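You operate a simulated robot arm through the tools that you are given. There is no shell and no other tool.

The job below is to be done with a simulated robot arm. You get a single attempt, and the scene is never put back.

Task
Clamp the work lamp in the green bracket and light it from the grey socket.
Fine: close the bracket's lever on the lamp; plug in before you switch the socket on.

Only the result counts: the job must be done as asked and must still hold three seconds after the hand-in. Knocking over, shifting, dropping, spilling or breaking anything else fails it.

Robot
A 7-joint arm with a two-finger gripper, fixed in place. Base frame: the origin is on the floor under the middle of its stand, x ahead of it, y to its left, z up. Lengths are in mm, angles in rad, forces in N, time in s.
With the tool pointing down near the work surface it reaches from about 340 to 720 mm from the base axis. Its first joint turns from -1.152 to 1.152 rad. Payload 2.45 kg.
Tool frame: the origin (TCP) lies between the finger pads and is the grasp point; the fingertips stand 26 mm ahead of it; z points along the fingers, y is the line along which they close. The gripper opens to 96 mm; its body begins 69 mm behind the TCP.
Orientation is that of the tool frame in the base frame, as a unit quaternion [w, x, y, z]. With the fingers straight down and closing along the base's y, the tool's x points along the base's -x, its y along +y and its z along -z.

Tools
- The arm moves only by the tool arm_command. Its argument "series" is a list of rows, each a list of 6 numbers: the shift along the base's x, y, z in units of 30 mm (1.0 is 30 mm), then the turn, a rotation vector about the base's x, y, z in units of 6 degrees (1.0 is 6 degrees). In form: [[dx, dy, dz, ax, ay, az], ...]. A call has 1 to 20 rows; each row shifts and turns the commanded pose from where the row before left it. "grip" is the gripper command, from -1 (fully open) to 1 (shut), values between in proportion, set as the call begins (left out, the last holds). A call with a number of a shift or a turn outside -1 to 1 is refused whole. A row lasts 0.2 s, in which the tool goes at most 50 mm and 0.15 rad; a call with a longer step from one row to the next is refused whole, and so is a gripper value outside its range. A pose out of reach is approached as far as the arm can. The call stops where the force on the tool passes 90 N (or 10 N more than at its start, if that is more) or the arm is blocked; 0.2 s more then pass. Each finger travels about 50 mm/s and halts on what it meets, pressing with about 23 N; the grip force reading is that of the motor and also rises with nothing between the fingers. The clock runs only during rows and for 0.2 s after the last one: add rows that do not move to give the fingers time. The reply holds the time, the measured pose of the TCP, the force on the tool along the base axes, the opening and the grip force, in the units named above and with some noise, with the torque about the TCP (base axes, N m) and any sound that the robot's microphone picked up.
- Cameras (640 x 400 px; columns grow to the right, rows downward): "scene" is fixed at [171.9, -397.7, 1428.3]; the picture's right is [0.71, -0.70, 0.00], its down [-0.37, -0.37, -0.85] and it looks along [0.60, 0.61, -0.52] (base axes); focal length 215 px, centre (320, 200). "wrist" rides on the gripper at [82, 3, -98] in the tool frame; the picture's right is [-0.04, 1.00, 0.00], its down [-0.73, -0.03, -0.68] and it looks along [-0.68, -0.03, 0.73] (tool axes); focal length 256 px, centre (320, 200). There is no depth. A picture from a camera that has moved, and an enlarged one, comes with that camera's place and axes in the base frame and with its lens.
- get_image(camera): a new picture of that camera. The clock stands still meanwhile.
- zoom(camera, box): a new picture of the part [left, top, right, bottom] of that camera's present view, enlarged. The clock stands still meanwhile.
- close_job(): hands the job in; it is judged then, once.

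Nothing tells you positions but the pictures and the camera data. Unless the task says otherwise, let go and move clear before handing in.

The tools are called after "Request:" as name(argument=value, ...) on one line, values as JSON. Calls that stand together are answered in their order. arm_command: Moves the arm, as the interface text tells. Its arguments: {"type":"object","properties":{"series":{"type":"array","items":{"type":"array","items":{"type":"number"}}},"grip":{"type":"number"}},"required":["series"]} The other tools are called the same way: get_image (camera) takes a picture; zoom (camera, box) takes an enlarged picture of a part of a camera's view; close_job () hands the job in.

At the start:

```text
t: 0.0
eef_pos: [356.6, 77.8, 1350.1]
tool_rot: [0.0, 0.0, 1.0, 0.0]
ft_force: [0.5, -0.1, -0.2]
moment: [0.02, 0.02, -0.03]
grip_width: 95.8
grip_force: 0.1
```

scene: 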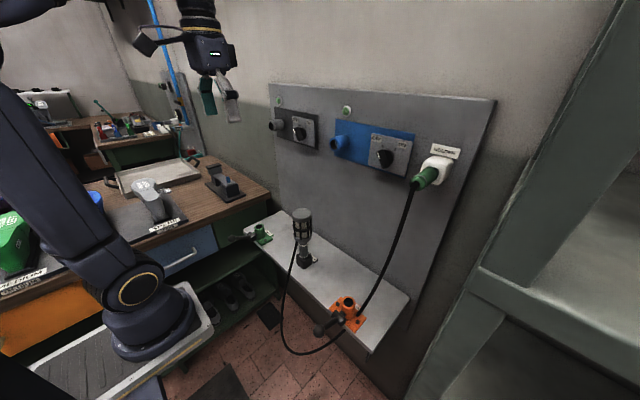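
wrist: 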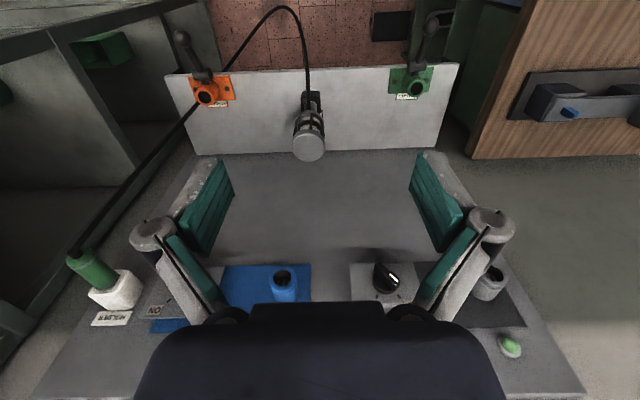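

I see a shelf holding a lamp on a stand, an orange bracket and a green bracket, and a panel with a grey socket and switch, a blue socket and switch, and a holder with the green plug in it. I will look closer before moving.

Request:
zoom(camera="scene", box=[260, 80, 480, 218])

Request:
zoom(camera="scene", box=[230, 190, 420, 360])

Request:
zoom(camera="wrist", box=[150, 0, 470, 200])

Request:
zoom(camera="wrist", box=[40, 220, 600, 400])

```text
2.90 times, centred on (370, 149) of scene
camera zoom: at [171.9, -397.7, 1428.3], right [0.71, -0.7, 0.0], down [-0.37, -0.37, -0.85], along [0.6, 0.61, -0.52], focal length 624 px, centre (175, 348)
```

zoom: 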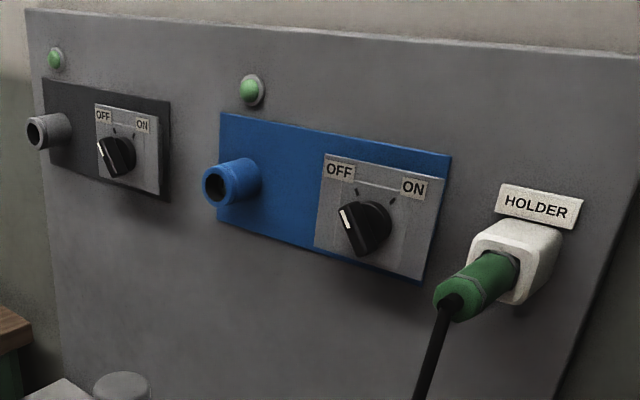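

```text
2.35 times, centred on (325, 275) of scene
camera zoom: at [171.9, -397.7, 1428.3], right [0.71, -0.7, 0.0], down [-0.37, -0.37, -0.85], along [0.6, 0.61, -0.52], focal length 507 px, centre (308, 24)
```

zoom: 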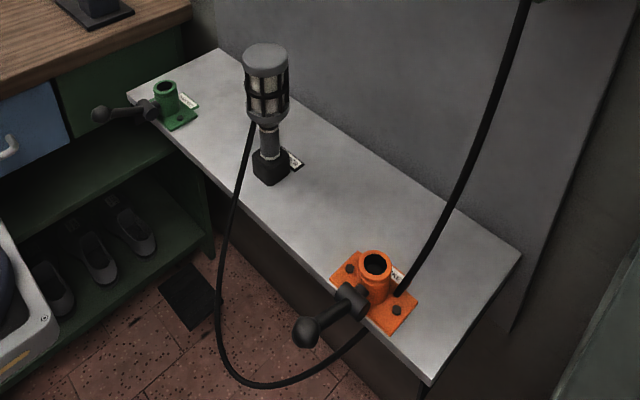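

```text
2.00 times, centred on (310, 100) of wrist
camera zoom: at [274.5, 82.2, 1447.4], right [0.04, 1.0, 0.0], down [0.73, -0.03, 0.68], along [0.68, -0.03, -0.73], focal length 512 px, centre (340, 400)
```

zoom: 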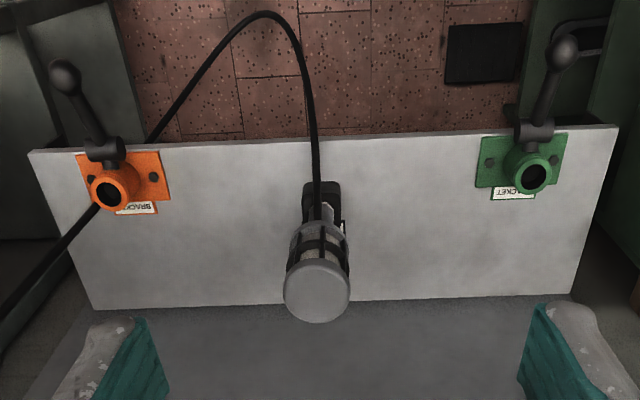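

```text
1.14 times, centred on (320, 310) of wrist
camera zoom: at [274.5, 82.2, 1447.4], right [0.04, 1.0, 0.0], down [0.73, -0.03, 0.68], along [0.68, -0.03, -0.73], focal length 293 px, centre (320, 74)
```

zoom: 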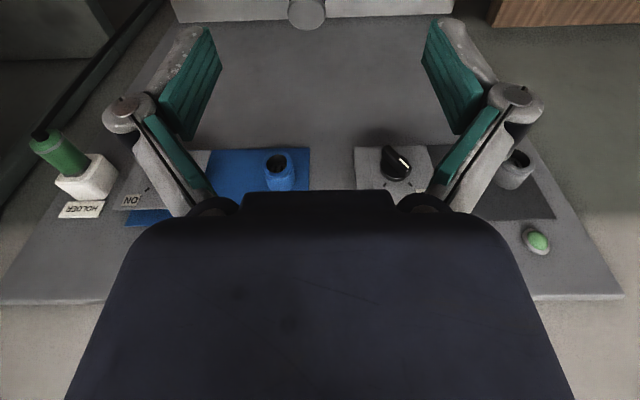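

The grey socket appears to be near (645, 340, 1237) and the green bracket's opening near (493, 291, 852). The lamp top is near (531, 49, 1024) and the plug near (562, -269, 1240). I'll move the wrist camera toward the green bracket to study its lever.

Request:
arm_command(series=[[0, 0.7, -1, 0, 0, 0], [0, 0.7, -1, 0, 0, 0], [0, 0.7, -1, 0, 0, 0], [0, 0.7, -1, 0, 0, 0], [0, 0.7, -1, 0, 0, 0], [0, 0.7, -1, 0, 0, 0], [0, 0.7, -1, 0, 0, 0], [0, 0.7, -1, 0, 0, 0], [0, 0.7, -1, 0, 0, 0], [0, 0.7, -1, 0, 0, 0], [0, 0, 0, 0, 0, 0]], grip=-1)

Request:
get_image(camera="wrist")

Request:
get_image(camera="scene")

```text
t: 2.4
eef_pos: [356.6, 288.9, 1050.0]
tool_rot: [0.0, 0.0, 1.0, -0.001]
ft_force: [0.2, 0.9, -0.8]
moment: [-0.02, -0.01, 0.01]
grip_width: 96.0
grip_force: 0.1
```

```text
taken
camera wrist: at [273.9, 292.0, 1147.1], right [0.04, 1.0, 0.0], down [0.73, -0.03, 0.68], along [0.68, -0.03, -0.73], focal length 256 px, centre (320, 200)
```

wrist: 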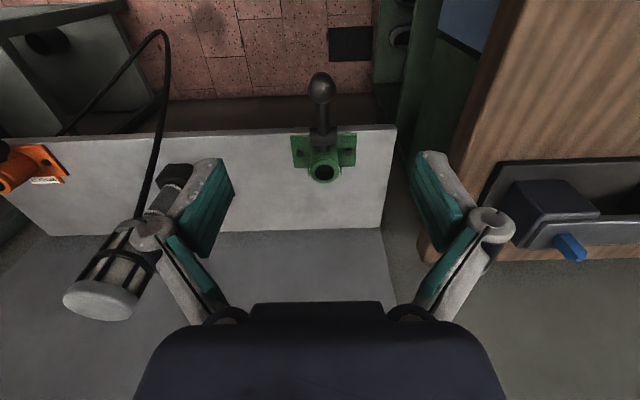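

```text
taken
```

scene: 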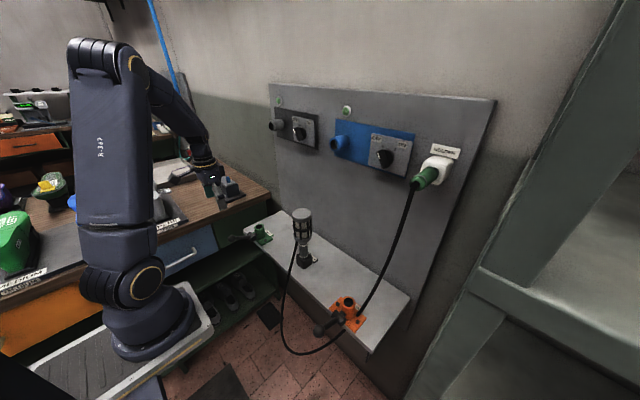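

The green bracket is in clear view with its lever pointing toward the robot; I'll enlarge it and the lamp.

Request:
zoom(camera="wrist", box=[260, 60, 400, 200])

Request:
zoom(camera="wrist", box=[50, 130, 250, 330])

Request:
zoom(camera="scene", box=[235, 200, 325, 275])

Request:
zoom(camera="scene", box=[300, 270, 390, 350])

```text
2.86 times, centred on (330, 130) of wrist
camera zoom: at [273.9, 292.0, 1147.1], right [0.04, 1.0, 0.0], down [0.73, -0.03, 0.68], along [0.68, -0.03, -0.73], focal length 731 px, centre (291, 400)
```

zoom: 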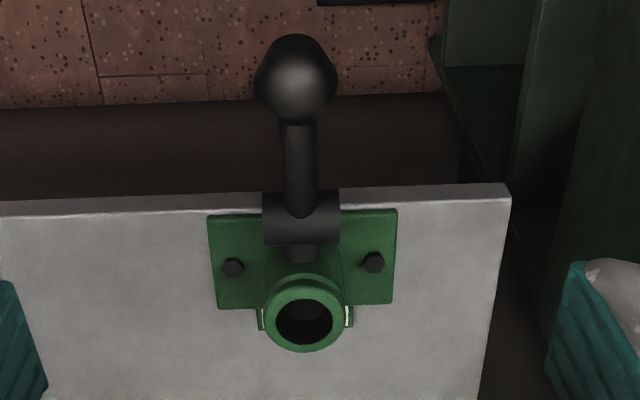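

```text
2.00 times, centred on (150, 230) of wrist
camera zoom: at [273.9, 292.0, 1147.1], right [0.04, 1.0, 0.0], down [0.73, -0.03, 0.68], along [0.68, -0.03, -0.73], focal length 512 px, centre (660, 140)
```

zoom: 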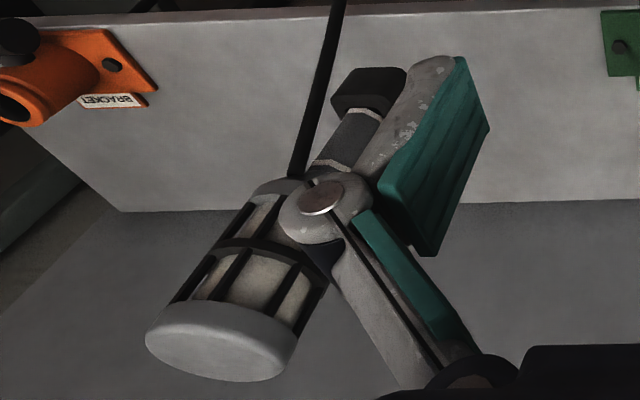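

```text
5.33 times, centred on (280, 238) of scene
camera zoom: at [171.9, -397.7, 1428.3], right [0.71, -0.7, 0.0], down [-0.37, -0.37, -0.85], along [0.6, 0.61, -0.52], focal length 1149 px, centre (533, 0)
```

zoom: 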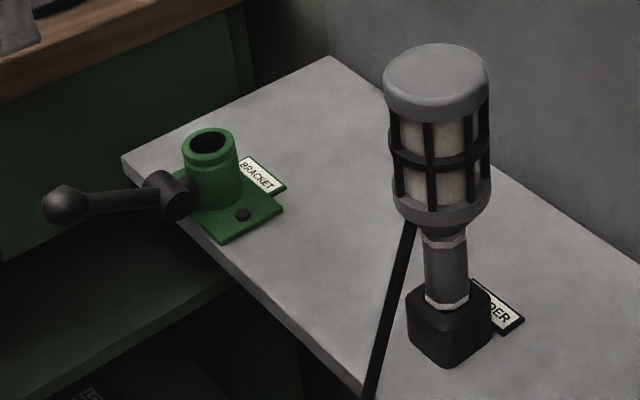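

```text
5.00 times, centred on (345, 310) of scene
camera zoom: at [171.9, -397.7, 1428.3], right [0.71, -0.7, 0.0], down [-0.37, -0.37, -0.85], along [0.6, 0.61, -0.52], focal length 1077 px, centre (195, -350)
```

zoom: 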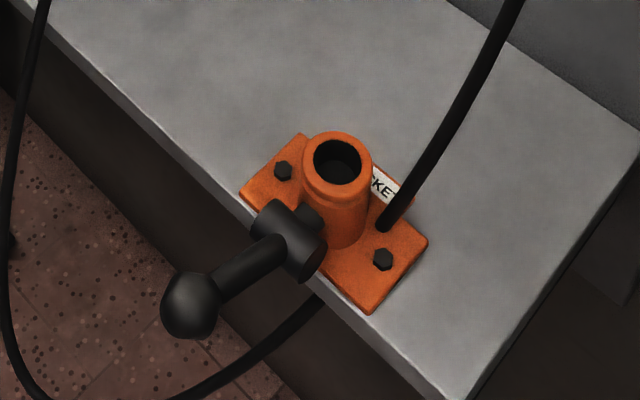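

The bracket's lever hub sits at about (450, 288, 833), just past the shelf's front edge. Its knob is near (375, 289, 864), so the lever probably closes by swinging down. Next I'll go above the lamp to line up on it.

Request:
arm_command(series=[[0, 0, 1, 0, 0, 0], [0, 0, 1, 0, 0, 0], [0.646, -0.889, 0.2, 0, 0, 0], [0.646, -0.889, 0.2, 0, 0, 0], [0.646, -0.889, 0.2, 0, 0, 0], [0.646, -0.889, 0.2, 0, 0, 0], [0.646, -0.889, 0.2, 0, 0, 0], [0.646, -0.889, 0, 0, 0, 0], [0.646, -0.889, 0, 0, 0, 0], [0.646, -0.889, 0, 0, 0, 0], [0.646, -0.889, 0, 0, 0, 0], [0, 0, 0, 0, 0, 0]], grip=-1)

Request:
get_image(camera="wrist")

Request:
get_image(camera="scene")

```text
t: 5.0
eef_pos: [532.1, 47.4, 1139.2]
tool_rot: [-0.001, 0.0, 1.0, 0.0]
ft_force: [-0.1, 0.2, -0.7]
moment: [0.01, -0.02, 0.01]
grip_width: 95.9
grip_force: 0.1
```

```text
taken
camera wrist: at [449.4, 51.4, 1237.3], right [0.04, 1.0, 0.0], down [0.73, -0.03, 0.68], along [0.68, -0.03, -0.73], focal length 256 px, centre (320, 200)
```

wrist: 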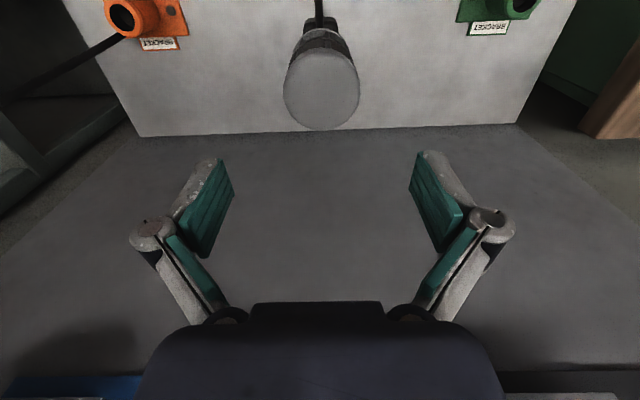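

```text
taken
```

scene: 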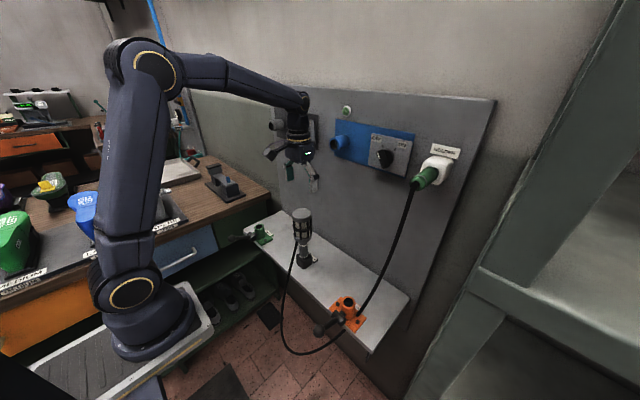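

The lamp cap appears almost centred under the gripper; I'll enlarge it to refine the alignment.

Request:
zoom(camera="wrist", box=[260, 0, 380, 150])

Request:
zoom(camera="scene", box=[250, 130, 350, 280])

```text
2.67 times, centred on (320, 75) of wrist
camera zoom: at [449.4, 51.4, 1237.3], right [0.04, 1.0, 0.0], down [0.73, -0.03, 0.68], along [0.68, -0.03, -0.73], focal length 683 px, centre (320, 533)
```

zoom: 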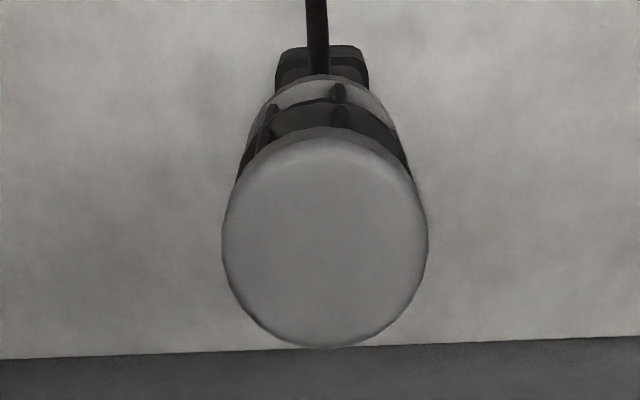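

```text
2.67 times, centred on (300, 205) of scene
camera zoom: at [171.9, -397.7, 1428.3], right [0.71, -0.7, 0.0], down [-0.37, -0.37, -0.85], along [0.6, 0.61, -0.52], focal length 574 px, centre (373, 187)
```

zoom: 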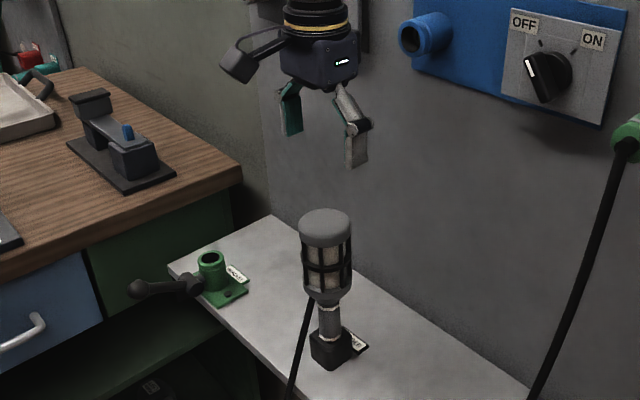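

The lamp's axis is at about (525.5, 48.8) with its top at z≈1026. I'll shift slightly and descend around it with the fingers open.

Request:
arm_command(series=[[-0.22, 0.04, 0, 0, 0, 0], [0, 0, -0.8, 0, 0, 0], [0, 0, -0.8, 0, 0, 0], [0, 0, -0.8, 0, 0, 0], [0, 0, -0.6, 0, 0, 0], [0, 0, -0.6, 0, 0, 0], [0, 0, -0.6, 0, 0, 0], [0, 0, -0.6, 0, 0, 0], [0, 0, -0.44, 0, 0, 0], [0, 0, 0, 0, 0, 0]], grip=-1)

Request:
get_image(camera="wrist")

Request:
zoom(camera="scene", box=[250, 150, 350, 280])

```text
t: 7.2
eef_pos: [524.2, 50.7, 982.6]
tool_rot: [0.0, 0.0, 1.0, 0.0]
ft_force: [-0.7, 1.2, -0.1]
moment: [-0.03, -0.01, -0.01]
grip_width: 95.8
grip_force: 0.1
```

```text
taken
camera wrist: at [442.5, 53.2, 1080.0], right [0.04, 1.0, 0.0], down [0.73, -0.03, 0.68], along [0.68, -0.03, -0.73], focal length 256 px, centre (320, 200)
```

wrist: 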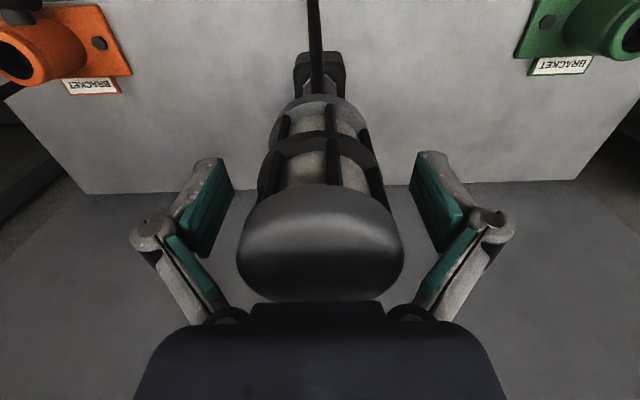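

```text
3.08 times, centred on (300, 215) of scene
camera zoom: at [171.9, -397.7, 1428.3], right [0.71, -0.7, 0.0], down [-0.37, -0.37, -0.85], along [0.6, 0.61, -0.52], focal length 663 px, centre (382, 154)
```

zoom: 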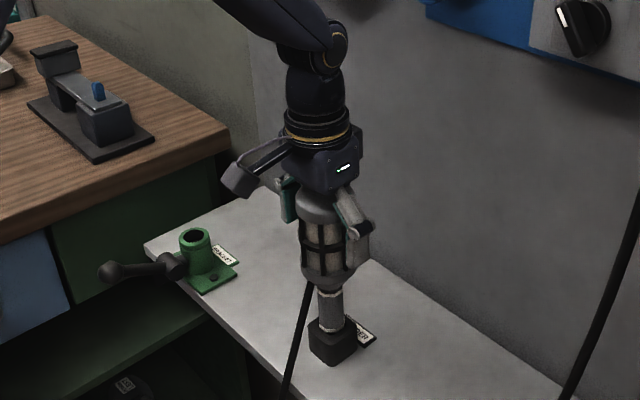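

The lamp cap is centred between the open fingers with no contact, so I'll close on it.

Request:
arm_command(series=[[0, 0, 0, 0, 0, 0], [0, 0, 0, 0, 0, 0], [0, 0, 0, 0, 0, 0], [0, 0, 0, 0, 0, 0], [0, 0, 0, 0, 0, 0], [0, 0, 0, 0, 0, 0]], grip=1)

Request:
get_image(camera="wrist")

```text
t: 8.6
eef_pos: [524.4, 49.7, 983.5]
tool_rot: [0.001, 0.0, 1.0, -0.001]
ft_force: [-2.5, -1.0, 17.6]
moment: [-0.03, 0.08, 0.0]
grip_width: 70.5
grip_force: 23.1
```

```text
taken
camera wrist: at [442.4, 53.1, 1080.9], right [0.04, 1.0, 0.0], down [0.73, -0.03, 0.68], along [0.68, -0.03, -0.73], focal length 256 px, centre (320, 200)
```

wrist: 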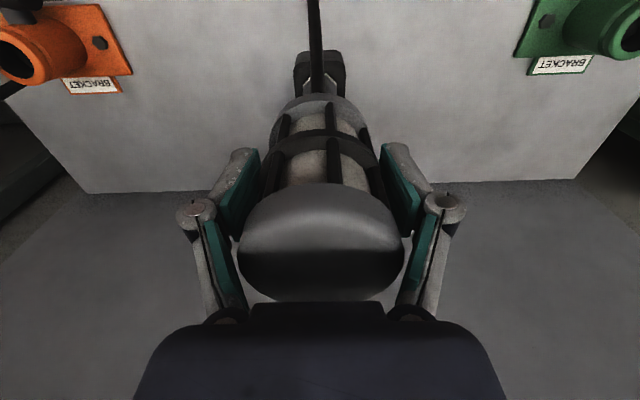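

The lamp is gripped at about 70 mm width; I'll lift it straight out of its stand.

Request:
arm_command(series=[[0, 0, 0.2, 0, 0, 0], [0, 0, 0.3, 0, 0, 0], [0, 0, 0.5, 0, 0, 0], [0, 0, 0.5, 0, 0, 0], [0, 0, 0.5, 0, 0, 0], [0, 0, 0.5, 0, 0, 0], [0, 0, 0.5, 0, 0, 0], [0, 0, 0.5, 0, 0, 0], [0, 0, 0.5, 0, 0, 0], [0, 0, 0.5, 0, 0, 0], [0, 0, 0, 0, 0, 0]], grip=1)

Request:
get_image(camera="wrist")

Request:
zoom(camera="scene", box=[230, 150, 350, 280])

```text
t: 11.0
eef_pos: [525.2, 49.3, 1118.0]
tool_rot: [0.0, 0.0, 1.0, 0.0]
ft_force: [-0.6, -1.4, -3.0]
moment: [-0.02, 0.04, 0.0]
grip_width: 63.4
grip_force: 23.3
```

```text
taken
camera wrist: at [442.4, 53.0, 1215.4], right [0.04, 1.0, 0.0], down [0.73, -0.03, 0.68], along [0.68, -0.03, -0.73], focal length 256 px, centre (320, 200)
```

wrist: 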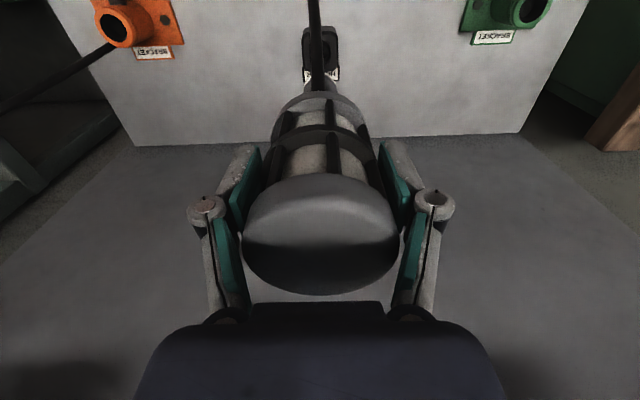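

```text
3.08 times, centred on (290, 215) of scene
camera zoom: at [172.0, -397.7, 1428.3], right [0.71, -0.7, 0.0], down [-0.37, -0.37, -0.85], along [0.6, 0.61, -0.52], focal length 663 px, centre (412, 154)
```

zoom: 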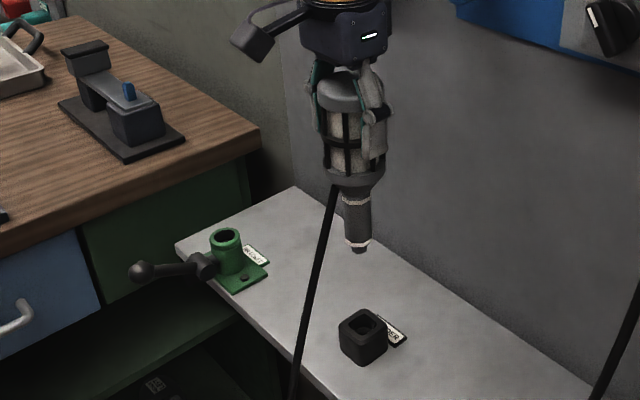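

The lamp is out of the stand and held upright. I'll carry it over the green bracket, whose bore I put at about (490, 289) with its rim at z≈856.

Request:
arm_command(series=[[-0.13, 0.887, 0, 0, 0, 0], [-0.13, 0.887, 0, 0, 0, 0], [-0.13, 0.887, 0, 0, 0, 0], [-0.13, 0.887, 0, 0, 0, 0], [-0.13, 0.887, 0, 0, 0, 0], [-0.13, 0.887, 0, 0, 0, 0], [-0.13, 0.887, 0, 0, 0, 0], [-0.13, 0.887, 0, 0, 0, 0], [-0.13, 0.887, 0, 0, 0, 0], [0, 0, -0.6, 0, 0, 0], [0, 0, -0.6, 0, 0, 0], [0, 0, 0, 0, 0, 0]], grip=1)

Request:
get_image(camera="wrist")

Request:
zoom(camera="wrist", box=[260, 0, 380, 150])

Request:
zoom(camera="scene", box=[220, 170, 310, 270])

```text
t: 13.6
eef_pos: [488.9, 289.2, 1080.4]
tool_rot: [0.0, 0.0, 1.0, 0.0]
ft_force: [0.0, -0.6, -4.3]
moment: [0.02, 0.06, 0.01]
grip_width: 63.6
grip_force: 22.9
```

```text
taken
camera wrist: at [407.0, 292.6, 1178.7], right [0.04, 1.0, 0.0], down [0.73, -0.03, 0.68], along [0.68, -0.03, -0.73], focal length 256 px, centre (320, 200)
```

wrist: 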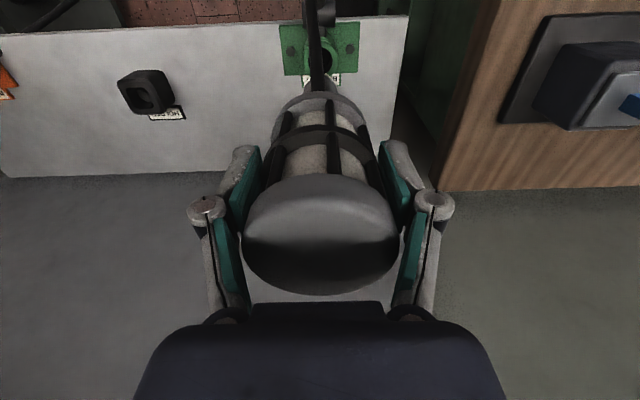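

```text
2.67 times, centred on (320, 75) of wrist
camera zoom: at [407.0, 292.6, 1178.7], right [0.04, 1.0, 0.0], down [0.73, -0.03, 0.68], along [0.68, -0.03, -0.73], focal length 683 px, centre (320, 533)
```

zoom: 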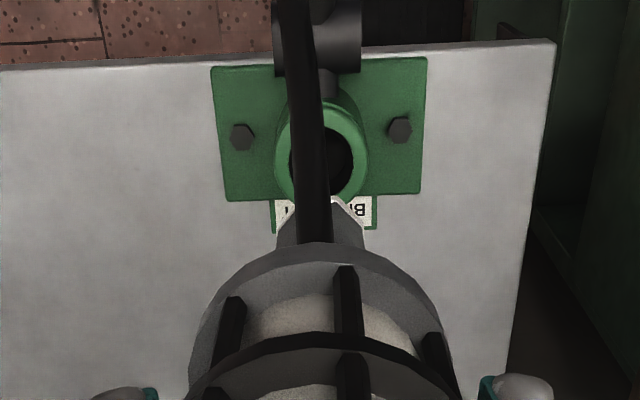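

```text
4.00 times, centred on (265, 220) of scene
camera zoom: at [172.0, -397.7, 1428.3], right [0.71, -0.7, 0.0], down [-0.37, -0.37, -0.85], along [0.6, 0.61, -0.52], focal length 862 px, centre (540, 120)
```

zoom: 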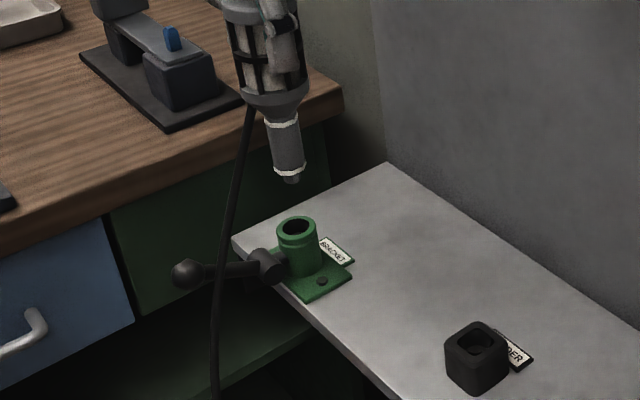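

The lamp hangs above the bracket. I'll enlarge further to check the stem against the bore before lowering.

Request:
zoom(camera="scene", box=[242, 195, 286, 245])

Request:
zoom(camera="wrist", box=[290, 25, 350, 95])

```text
8.00 times, centred on (264, 220) of scene
camera zoom: at [172.0, -397.7, 1428.3], right [0.71, -0.7, 0.0], down [-0.37, -0.37, -0.85], along [0.6, 0.61, -0.52], focal length 1723 px, centre (768, 40)
```

zoom: 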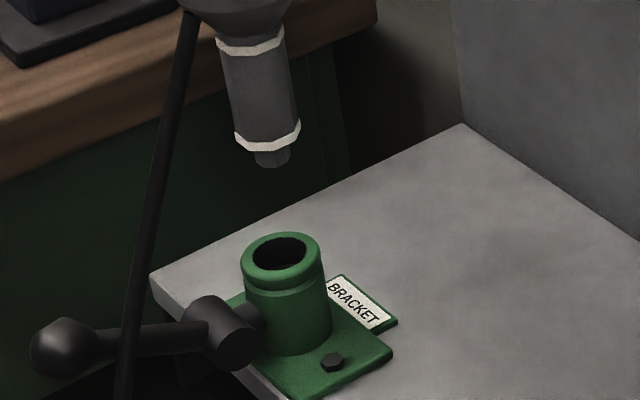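

```text
5.71 times, centred on (320, 60) of wrist
camera zoom: at [407.0, 292.6, 1178.7], right [0.04, 1.0, 0.0], down [0.73, -0.03, 0.68], along [0.68, -0.03, -0.73], focal length 1463 px, centre (320, 1000)
```

zoom: 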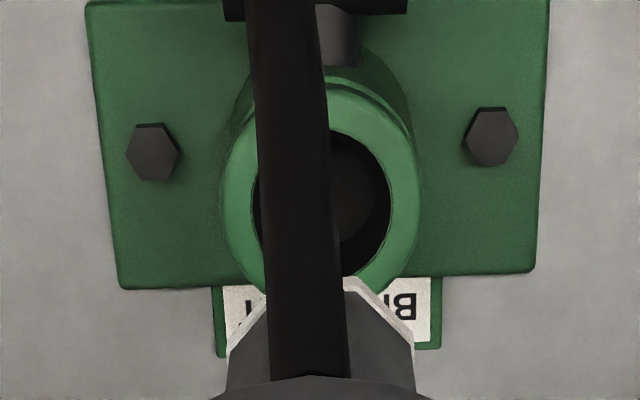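

The stem and the bore look close in size, so I'll zoom in tighter to measure both.

Request:
zoom(camera="scene", box=[262, 192, 284, 218])

Request:
zoom(camera="scene", box=[266, 220, 288, 246])

Request:
zoom(camera="scene", box=[325, 245, 360, 275])

Request:
zoom(camera="scene", box=[288, 240, 328, 275])

```text
15.38 times, centred on (273, 205) of scene
camera zoom: at [172.0, -397.7, 1428.3], right [0.71, -0.7, 0.0], down [-0.37, -0.37, -0.85], along [0.6, 0.61, -0.52], focal length 3314 px, centre (1043, 123)
```

zoom: 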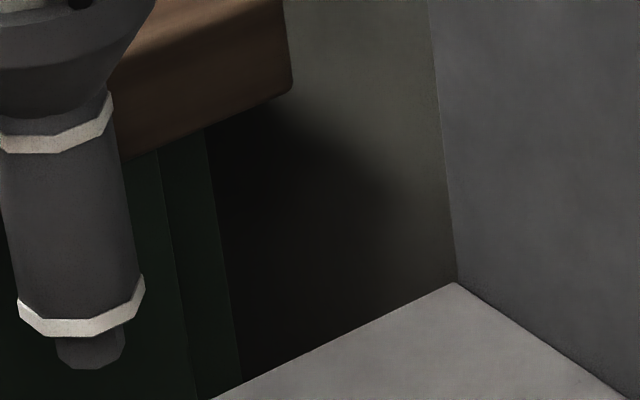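

```text
15.38 times, centred on (277, 233) of scene
camera zoom: at [172.0, -397.7, 1428.3], right [0.71, -0.7, 0.0], down [-0.37, -0.37, -0.85], along [0.6, 0.61, -0.52], focal length 3314 px, centre (982, -308)
```

zoom: 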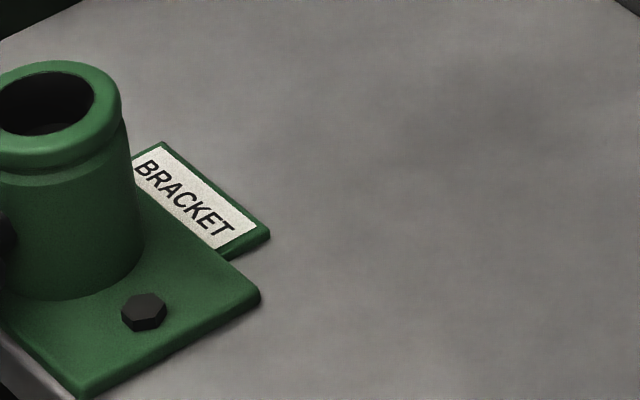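

```text
13.33 times, centred on (342, 260) of scene
camera zoom: at [172.0, -397.7, 1428.3], right [0.71, -0.7, 0.0], down [-0.37, -0.37, -0.85], along [0.6, 0.61, -0.52], focal length 2872 px, centre (20, -600)
```

zoom: 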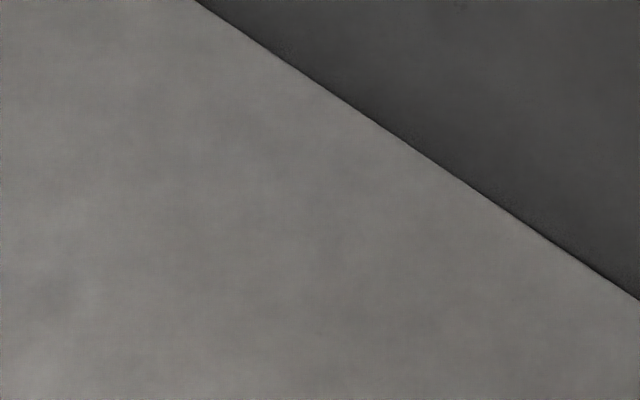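

```text
11.43 times, centred on (308, 258) of scene
camera zoom: at [172.0, -397.7, 1428.3], right [0.71, -0.7, 0.0], down [-0.37, -0.37, -0.85], along [0.6, 0.61, -0.52], focal length 2462 px, centre (457, -457)
```

zoom: 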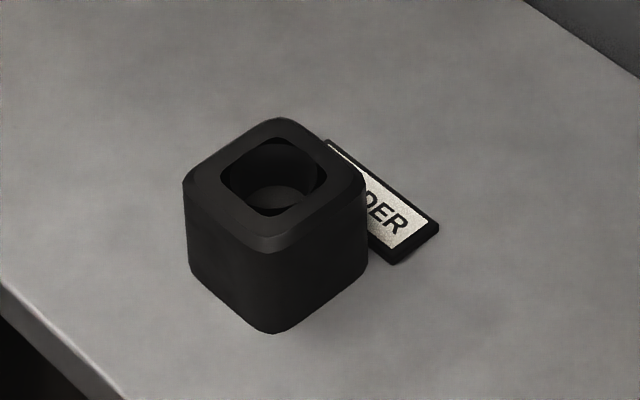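

The tip below the lower band looks much narrower than the stem, so I need better views of the bore and of the orange one for comparison.

Request:
zoom(camera="scene", box=[250, 218, 282, 242])

Request:
zoom(camera="scene", box=[325, 290, 365, 320])

Request:
zoom(camera="scene", box=[250, 170, 290, 222])

```text
16.00 times, centred on (266, 230) of scene
camera zoom: at [172.0, -397.7, 1428.3], right [0.71, -0.7, 0.0], down [-0.37, -0.37, -0.85], along [0.6, 0.61, -0.52], focal length 3446 px, centre (1184, -280)
```

zoom: 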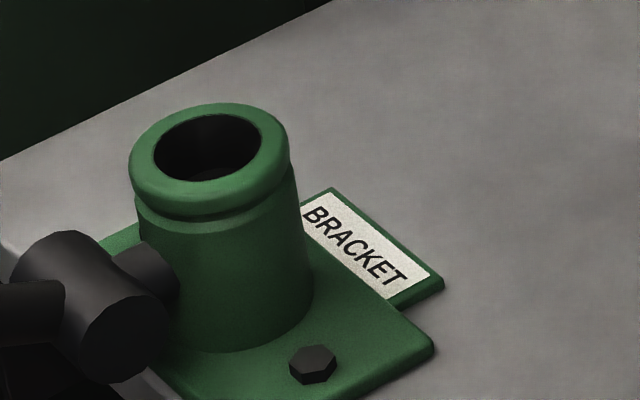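

```text
13.33 times, centred on (345, 305) of scene
camera zoom: at [172.0, -397.7, 1428.3], right [0.71, -0.7, 0.0], down [-0.37, -0.37, -0.85], along [0.6, 0.61, -0.52], focal length 2872 px, centre (-13, -1200)
```

zoom: 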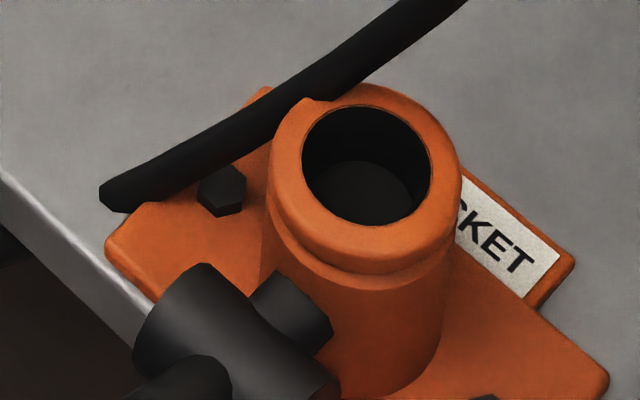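

```text
7.69 times, centred on (270, 196) of scene
camera zoom: at [172.0, -397.7, 1428.3], right [0.71, -0.7, 0.0], down [-0.37, -0.37, -0.85], along [0.6, 0.61, -0.52], focal length 1657 px, centre (705, 231)
```

zoom: 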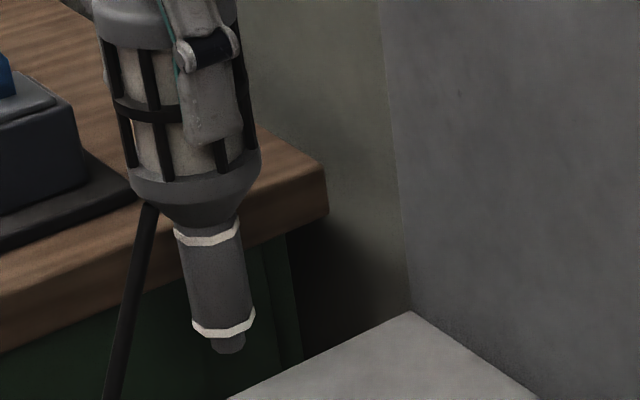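

The bores look about 19 mm deep, and the lamp's tip about 17 mm wide and 15 mm long. The lamp's lower end seems a few mm ahead in x, so I'll check for tilt in the grip.

Request:
zoom(camera="scene", box=[240, 140, 300, 240])

Request:
zoom(camera="wrist", box=[230, 60, 410, 310])

```text
4.00 times, centred on (270, 190) of scene
camera zoom: at [172.0, -397.7, 1428.3], right [0.71, -0.7, 0.0], down [-0.37, -0.37, -0.85], along [0.6, 0.61, -0.52], focal length 862 px, centre (520, 240)
```

zoom: 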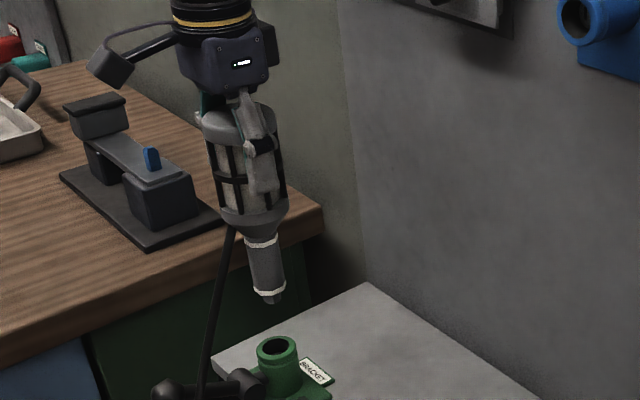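

```text
1.60 times, centred on (320, 185) of wrist
camera zoom: at [407.0, 292.6, 1178.7], right [0.04, 1.0, 0.0], down [0.73, -0.03, 0.68], along [0.68, -0.03, -0.73], focal length 410 px, centre (320, 224)
```

zoom: 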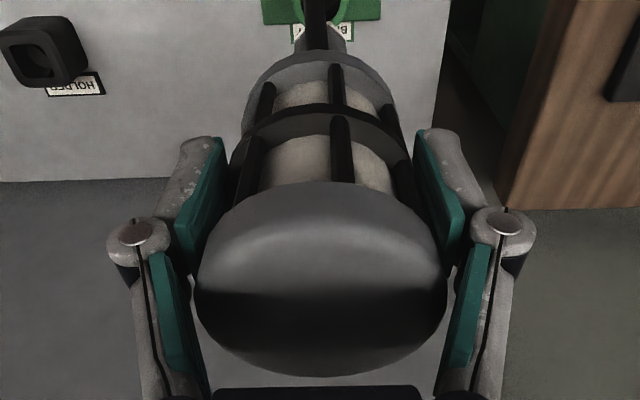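

The lamp hangs vertical and its y alignment is good, but its tip sits about 6 mm too far in +x of the bore. I'll shift back, lower to just above the rim and check again.

Request:
arm_command(series=[[-0.2, 0, 0, 0, 0, 0], [0, 0, -0.4, 0, 0, 0], [0, 0, -0.4, 0, 0, 0], [0, 0, -0.4, 0, 0, 0], [0, 0, 0, 0, 0, 0]], grip=1)

Request:
zoom(camera="scene", box=[246, 200, 290, 245])

Request:
zoom(camera="wrist", box=[285, 15, 355, 100])

```text
t: 14.8
eef_pos: [483.6, 290.7, 1045.0]
tool_rot: [0.001, 0.0, 1.0, 0.0]
ft_force: [-0.1, -0.3, -2.9]
moment: [0.01, 0.01, 0.01]
grip_width: 63.3
grip_force: 23.4
```

```text
8.89 times, centred on (268, 222) of scene
camera zoom: at [172.0, -397.7, 1428.3], right [0.71, -0.7, 0.0], down [-0.37, -0.37, -0.85], along [0.6, 0.61, -0.52], focal length 1915 px, centre (782, 0)
```

zoom: 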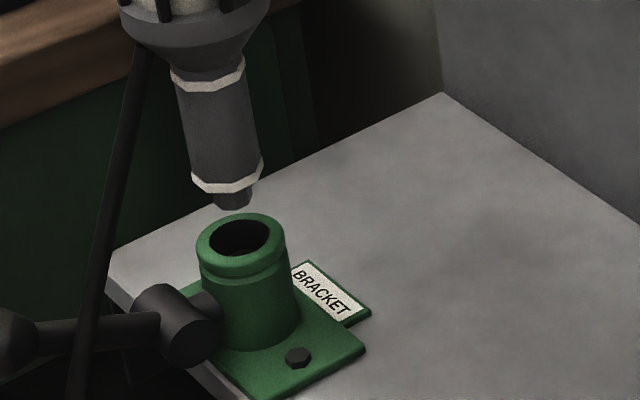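

```text
4.71 times, centred on (320, 58) of wrist
camera zoom: at [401.3, 292.6, 1142.8], right [0.04, 1.0, 0.0], down [0.73, -0.03, 0.68], along [0.68, -0.03, -0.73], focal length 1205 px, centre (320, 871)
```

zoom: 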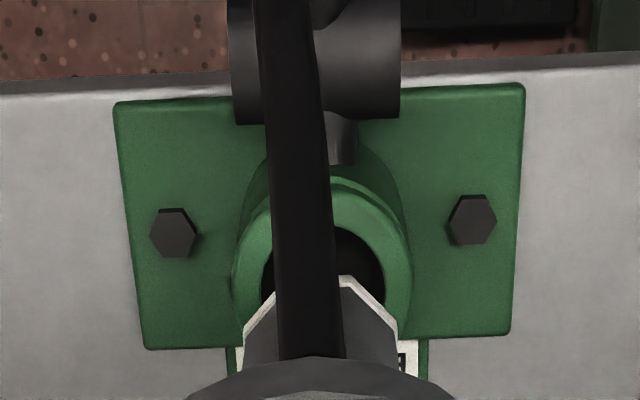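

In the scene view the tip now lines up directly over the bore. I'll lower it slowly and watch the force.

Request:
arm_command(series=[[0, 0, -0.25, 0, 0, 0], [0, 0, -0.25, 0, 0, 0], [0, 0, -0.25, 0, 0, 0], [0, 0, -0.2, 0, 0, 0], [0, 0, 0, 0, 0, 0]], grip=1)

Request:
zoom(camera="scene", box=[246, 200, 290, 245])

```text
t: 16.0
eef_pos: [484.2, 289.9, 1016.9]
tool_rot: [-0.001, 0.0, 1.0, 0.001]
ft_force: [0.5, 0.5, -3.0]
moment: [-0.04, 0.04, 0.02]
grip_width: 63.5
grip_force: 23.1
```

```text
8.89 times, centred on (268, 222) of scene
camera zoom: at [172.0, -397.7, 1428.3], right [0.71, -0.7, 0.0], down [-0.37, -0.37, -0.85], along [0.6, 0.61, -0.52], focal length 1915 px, centre (782, 0)
```

zoom: 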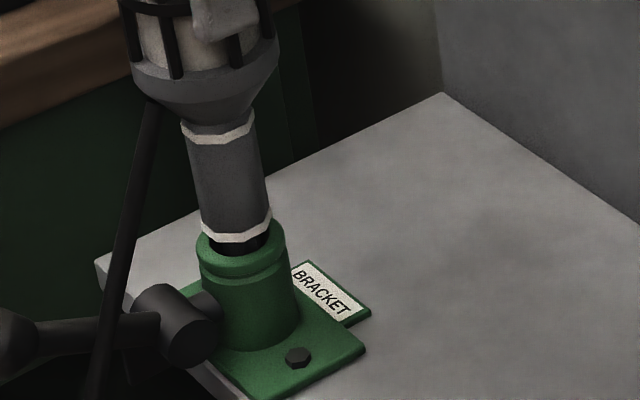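

The tip has entered the bore with no contact force. I'll ease it down the last millimetres until it seats.

Request:
arm_command(series=[[0, 0, -0.1, 0, 0, 0], [0, 0, -0.1, 0, 0, 0], [0, 0, 0, 0, 0, 0]], grip=1)

Request:
zoom(camera="scene", box=[246, 200, 290, 245])

```text
t: 16.8
eef_pos: [483.6, 290.2, 1011.0]
tool_rot: [0.0, -0.001, 1.0, 0.0]
ft_force: [0.1, -0.4, -3.9]
moment: [0.01, 0.04, 0.03]
grip_width: 63.6
grip_force: 23.2
```

```text
8.89 times, centred on (268, 222) of scene
camera zoom: at [172.0, -397.7, 1428.3], right [0.71, -0.7, 0.0], down [-0.37, -0.37, -0.85], along [0.6, 0.61, -0.52], focal length 1915 px, centre (782, 0)
```

zoom: 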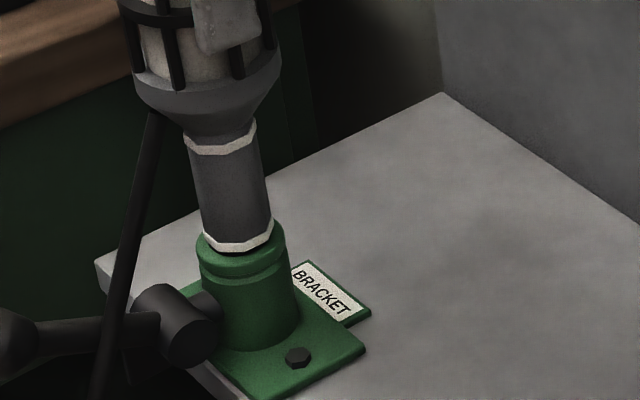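

The lower band is nearly down on the rim; I'll continue in smaller steps.

Request:
arm_command(series=[[0, 0, -0.07, 0, 0, 0], [0, 0, -0.07, 0, 0, 0], [0, 0, 0, 0, 0, 0]], grip=1)

Request:
zoom(camera="scene", box=[246, 200, 290, 245])

```text
t: 17.6
eef_pos: [485.7, 289.6, 1010.0]
tool_rot: [0.002, 0.0, 1.0, 0.002]
ft_force: [-5.8, -5.9, 39.5]
moment: [-0.3, -0.34, -0.06]
grip_width: 64.3
grip_force: 22.6
```

```text
8.89 times, centred on (268, 222) of scene
camera zoom: at [171.1, -398.2, 1428.3], right [0.71, -0.7, 0.0], down [-0.37, -0.37, -0.85], along [0.6, 0.61, -0.52], focal length 1915 px, centre (782, 0)
```

zoom: 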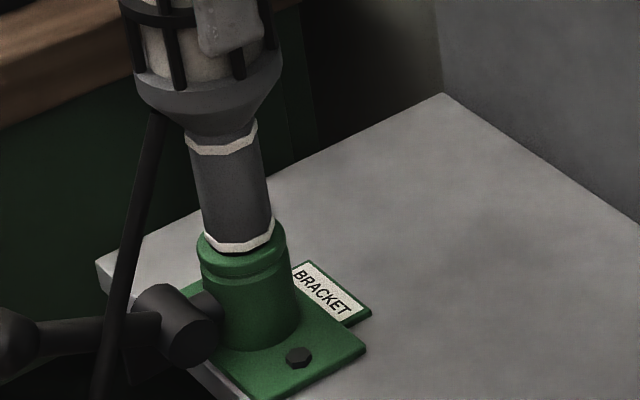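

The lamp has bottomed with its shoulder on the bracket rim at 39 N. I'll relieve the preload, then release gently.

Request:
arm_command(series=[[0, 0, 0.08, 0, 0, 0], [0, 0, 0, 0, 0, 0]], grip=1)

```text
t: 18.2
eef_pos: [484.6, 289.2, 1009.4]
tool_rot: [0.002, 0.001, 1.0, 0.0]
ft_force: [2.3, -0.4, 17.7]
moment: [0.23, -0.98, 0.08]
grip_width: 63.7
grip_force: 23.0
```

Request:
arm_command(series=[[0, 0, 0.03, 0, 0, 0], [0, 0, 0, 0, 0, 0]], grip=1)

Request:
zoom(camera="scene", box=[240, 150, 300, 245])

Request:
zoom(camera="wrist", box=[260, 0, 380, 100])

```text
t: 18.8
eef_pos: [483.4, 289.2, 1010.2]
tool_rot: [0.0, 0.0, 1.0, 0.0]
ft_force: [8.7, 5.1, 3.1]
moment: [0.3, -0.5, -0.12]
grip_width: 64.0
grip_force: 22.9
```

```text
4.21 times, centred on (270, 198) of scene
camera zoom: at [172.1, -397.6, 1428.3], right [0.71, -0.7, 0.0], down [-0.37, -0.37, -0.85], along [0.6, 0.61, -0.52], focal length 907 px, centre (530, 210)
```

zoom: 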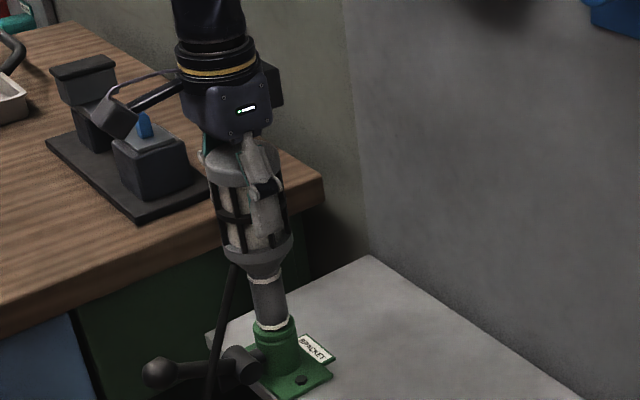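

```text
4.00 times, centred on (320, 50) of wrist
camera zoom: at [401.4, 292.6, 1107.0], right [0.04, 1.0, 0.0], down [0.73, -0.03, 0.68], along [0.68, -0.03, -0.73], focal length 1024 px, centre (320, 800)
```

zoom: 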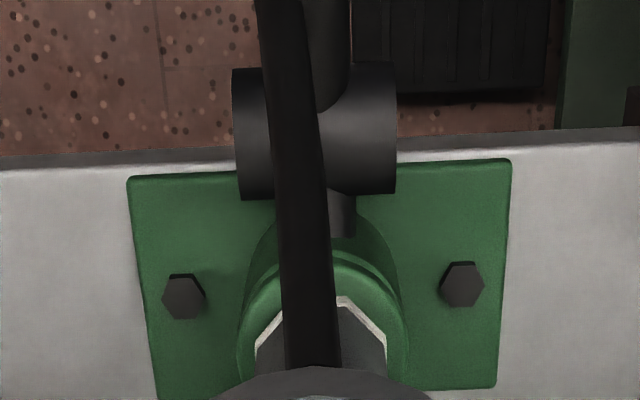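

The lateral force suggests a small off-centre contact; I'll look closer at how the band sits in the rim.

Request:
zoom(camera="wrist", box=[294, 55, 346, 100])

Request:
zoom(camera="scene", box=[256, 210, 284, 240])

```text
8.89 times, centred on (320, 78) of wrist
camera zoom: at [401.4, 292.6, 1107.0], right [0.04, 1.0, 0.0], down [0.73, -0.03, 0.68], along [0.68, -0.03, -0.73], focal length 2276 px, centre (320, 1289)
```

zoom: 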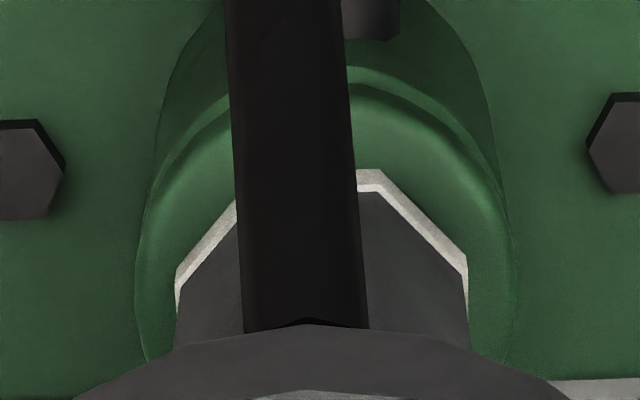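

```text
13.33 times, centred on (270, 225) of scene
camera zoom: at [172.1, -397.6, 1428.3], right [0.71, -0.7, 0.0], down [-0.37, -0.37, -0.85], along [0.6, 0.61, -0.52], focal length 2872 px, centre (987, -133)
```

zoom: 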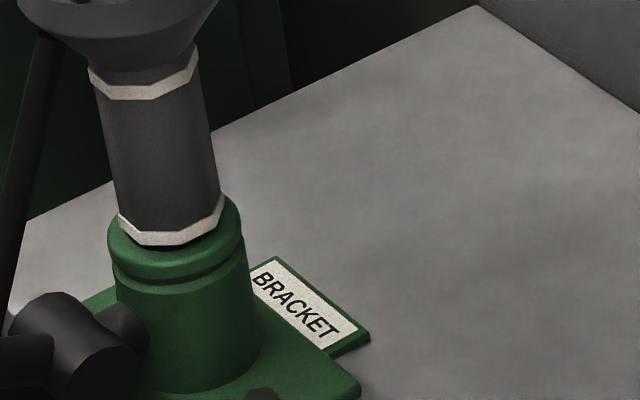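

The band sits in the rim within about 1 mm, with a light sideways load. I'll nudge the hand to take out that load before releasing.

Request:
arm_command(series=[[0.04, 0.025, 0, 0, 0, 0], [0, 0, 0, 0, 0, 0]], grip=1)

```text
t: 19.4
eef_pos: [484.9, 290.9, 1009.5]
tool_rot: [-0.002, 0.0, 1.0, 0.0]
ft_force: [0.4, -0.1, -1.7]
moment: [0.43, -0.36, -0.21]
grip_width: 63.9
grip_force: 22.5
```

The load is gone. I'll open the fingers a little and check that the lamp stands by itself.

Request:
arm_command(series=[[0, 0, 0, 0, 0, 0], [0, 0, 0, 0, 0, 0], [0, 0, 0, 0, 0, 0]], grip=-0.5)

Request:
zoom(camera="scene", box=[240, 150, 300, 245])

Request:
get_image(camera="wrist")

```text
t: 20.2
eef_pos: [485.2, 290.0, 1010.2]
tool_rot: [0.0, 0.0, 1.0, 0.0]
ft_force: [0.4, 0.1, -0.3]
moment: [0.01, -0.01, 0.02]
grip_width: 71.8
grip_force: 0.1
```

```text
4.21 times, centred on (270, 198) of scene
camera zoom: at [171.9, -397.7, 1428.3], right [0.71, -0.7, 0.0], down [-0.37, -0.37, -0.85], along [0.6, 0.61, -0.52], focal length 907 px, centre (530, 210)
```

zoom: 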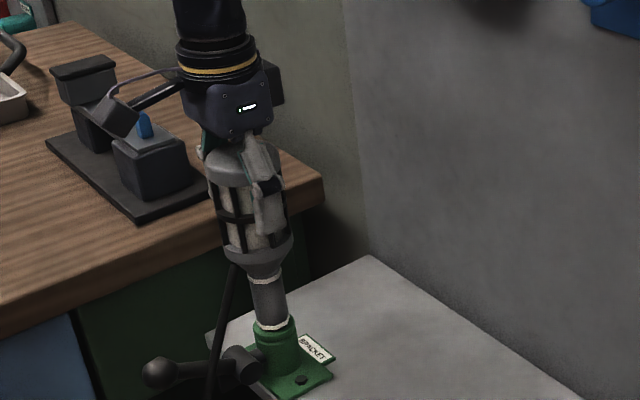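

```text
taken
camera wrist: at [402.5, 293.1, 1107.9], right [0.04, 1.0, 0.0], down [0.73, -0.03, 0.68], along [0.68, -0.03, -0.73], focal length 256 px, centre (320, 200)
```

wrist: 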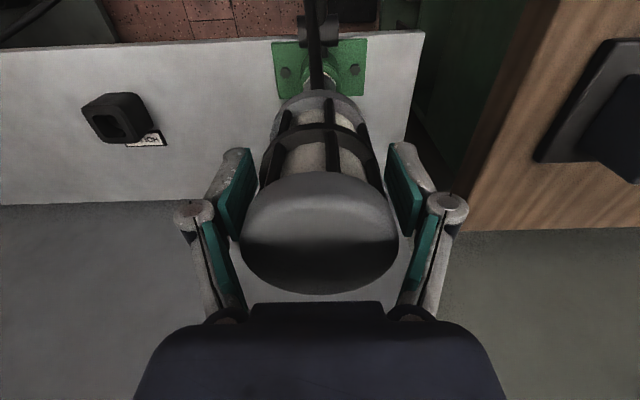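

The lamp stands upright unaided with the fingers clear. I'll open a bit more and rise straight up off it.

Request:
arm_command(series=[[0, 0, 0, 0, 0, 0], [0, 0.03, 0.2, 0, 0, 0], [0, 0, 0.5, 0, 0, 0], [0, 0, 0.7, 0, 0, 0], [0, 0, 0.8, 0, 0, 0], [0, 0, 1, 0, 0, 0], [0, 0, 1, 0, 0, 0], [0, 0, 0, 0, 0, 0]], grip=-0.72)

Request:
zoom(camera="scene", box=[240, 150, 300, 245])

Request:
get_image(camera="wrist")

```text
t: 22.0
eef_pos: [485.4, 291.2, 1137.1]
tool_rot: [0.001, 0.0, 1.0, 0.0]
ft_force: [0.0, -0.6, -0.5]
moment: [0.01, 0.01, -0.01]
grip_width: 82.6
grip_force: 0.0
```

```text
4.21 times, centred on (270, 198) of scene
camera zoom: at [171.9, -397.7, 1428.3], right [0.71, -0.7, 0.0], down [-0.37, -0.37, -0.85], along [0.6, 0.61, -0.52], focal length 907 px, centre (530, 210)
```

zoom: 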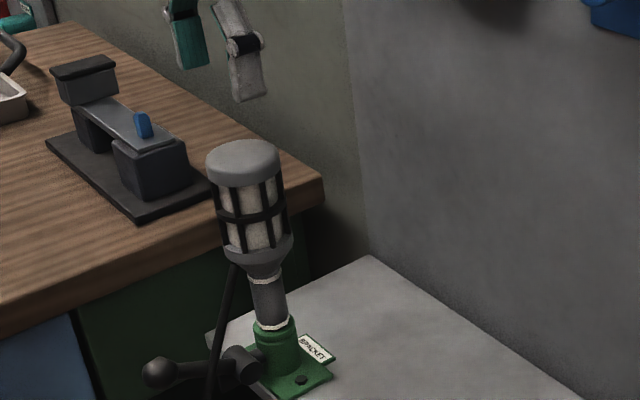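

```text
taken
camera wrist: at [402.3, 294.5, 1234.5], right [0.04, 1.0, 0.0], down [0.73, -0.03, 0.68], along [0.68, -0.03, -0.73], focal length 256 px, centre (320, 200)
```

wrist: 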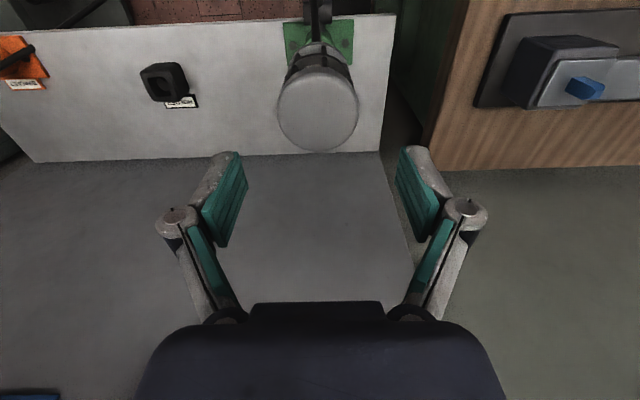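

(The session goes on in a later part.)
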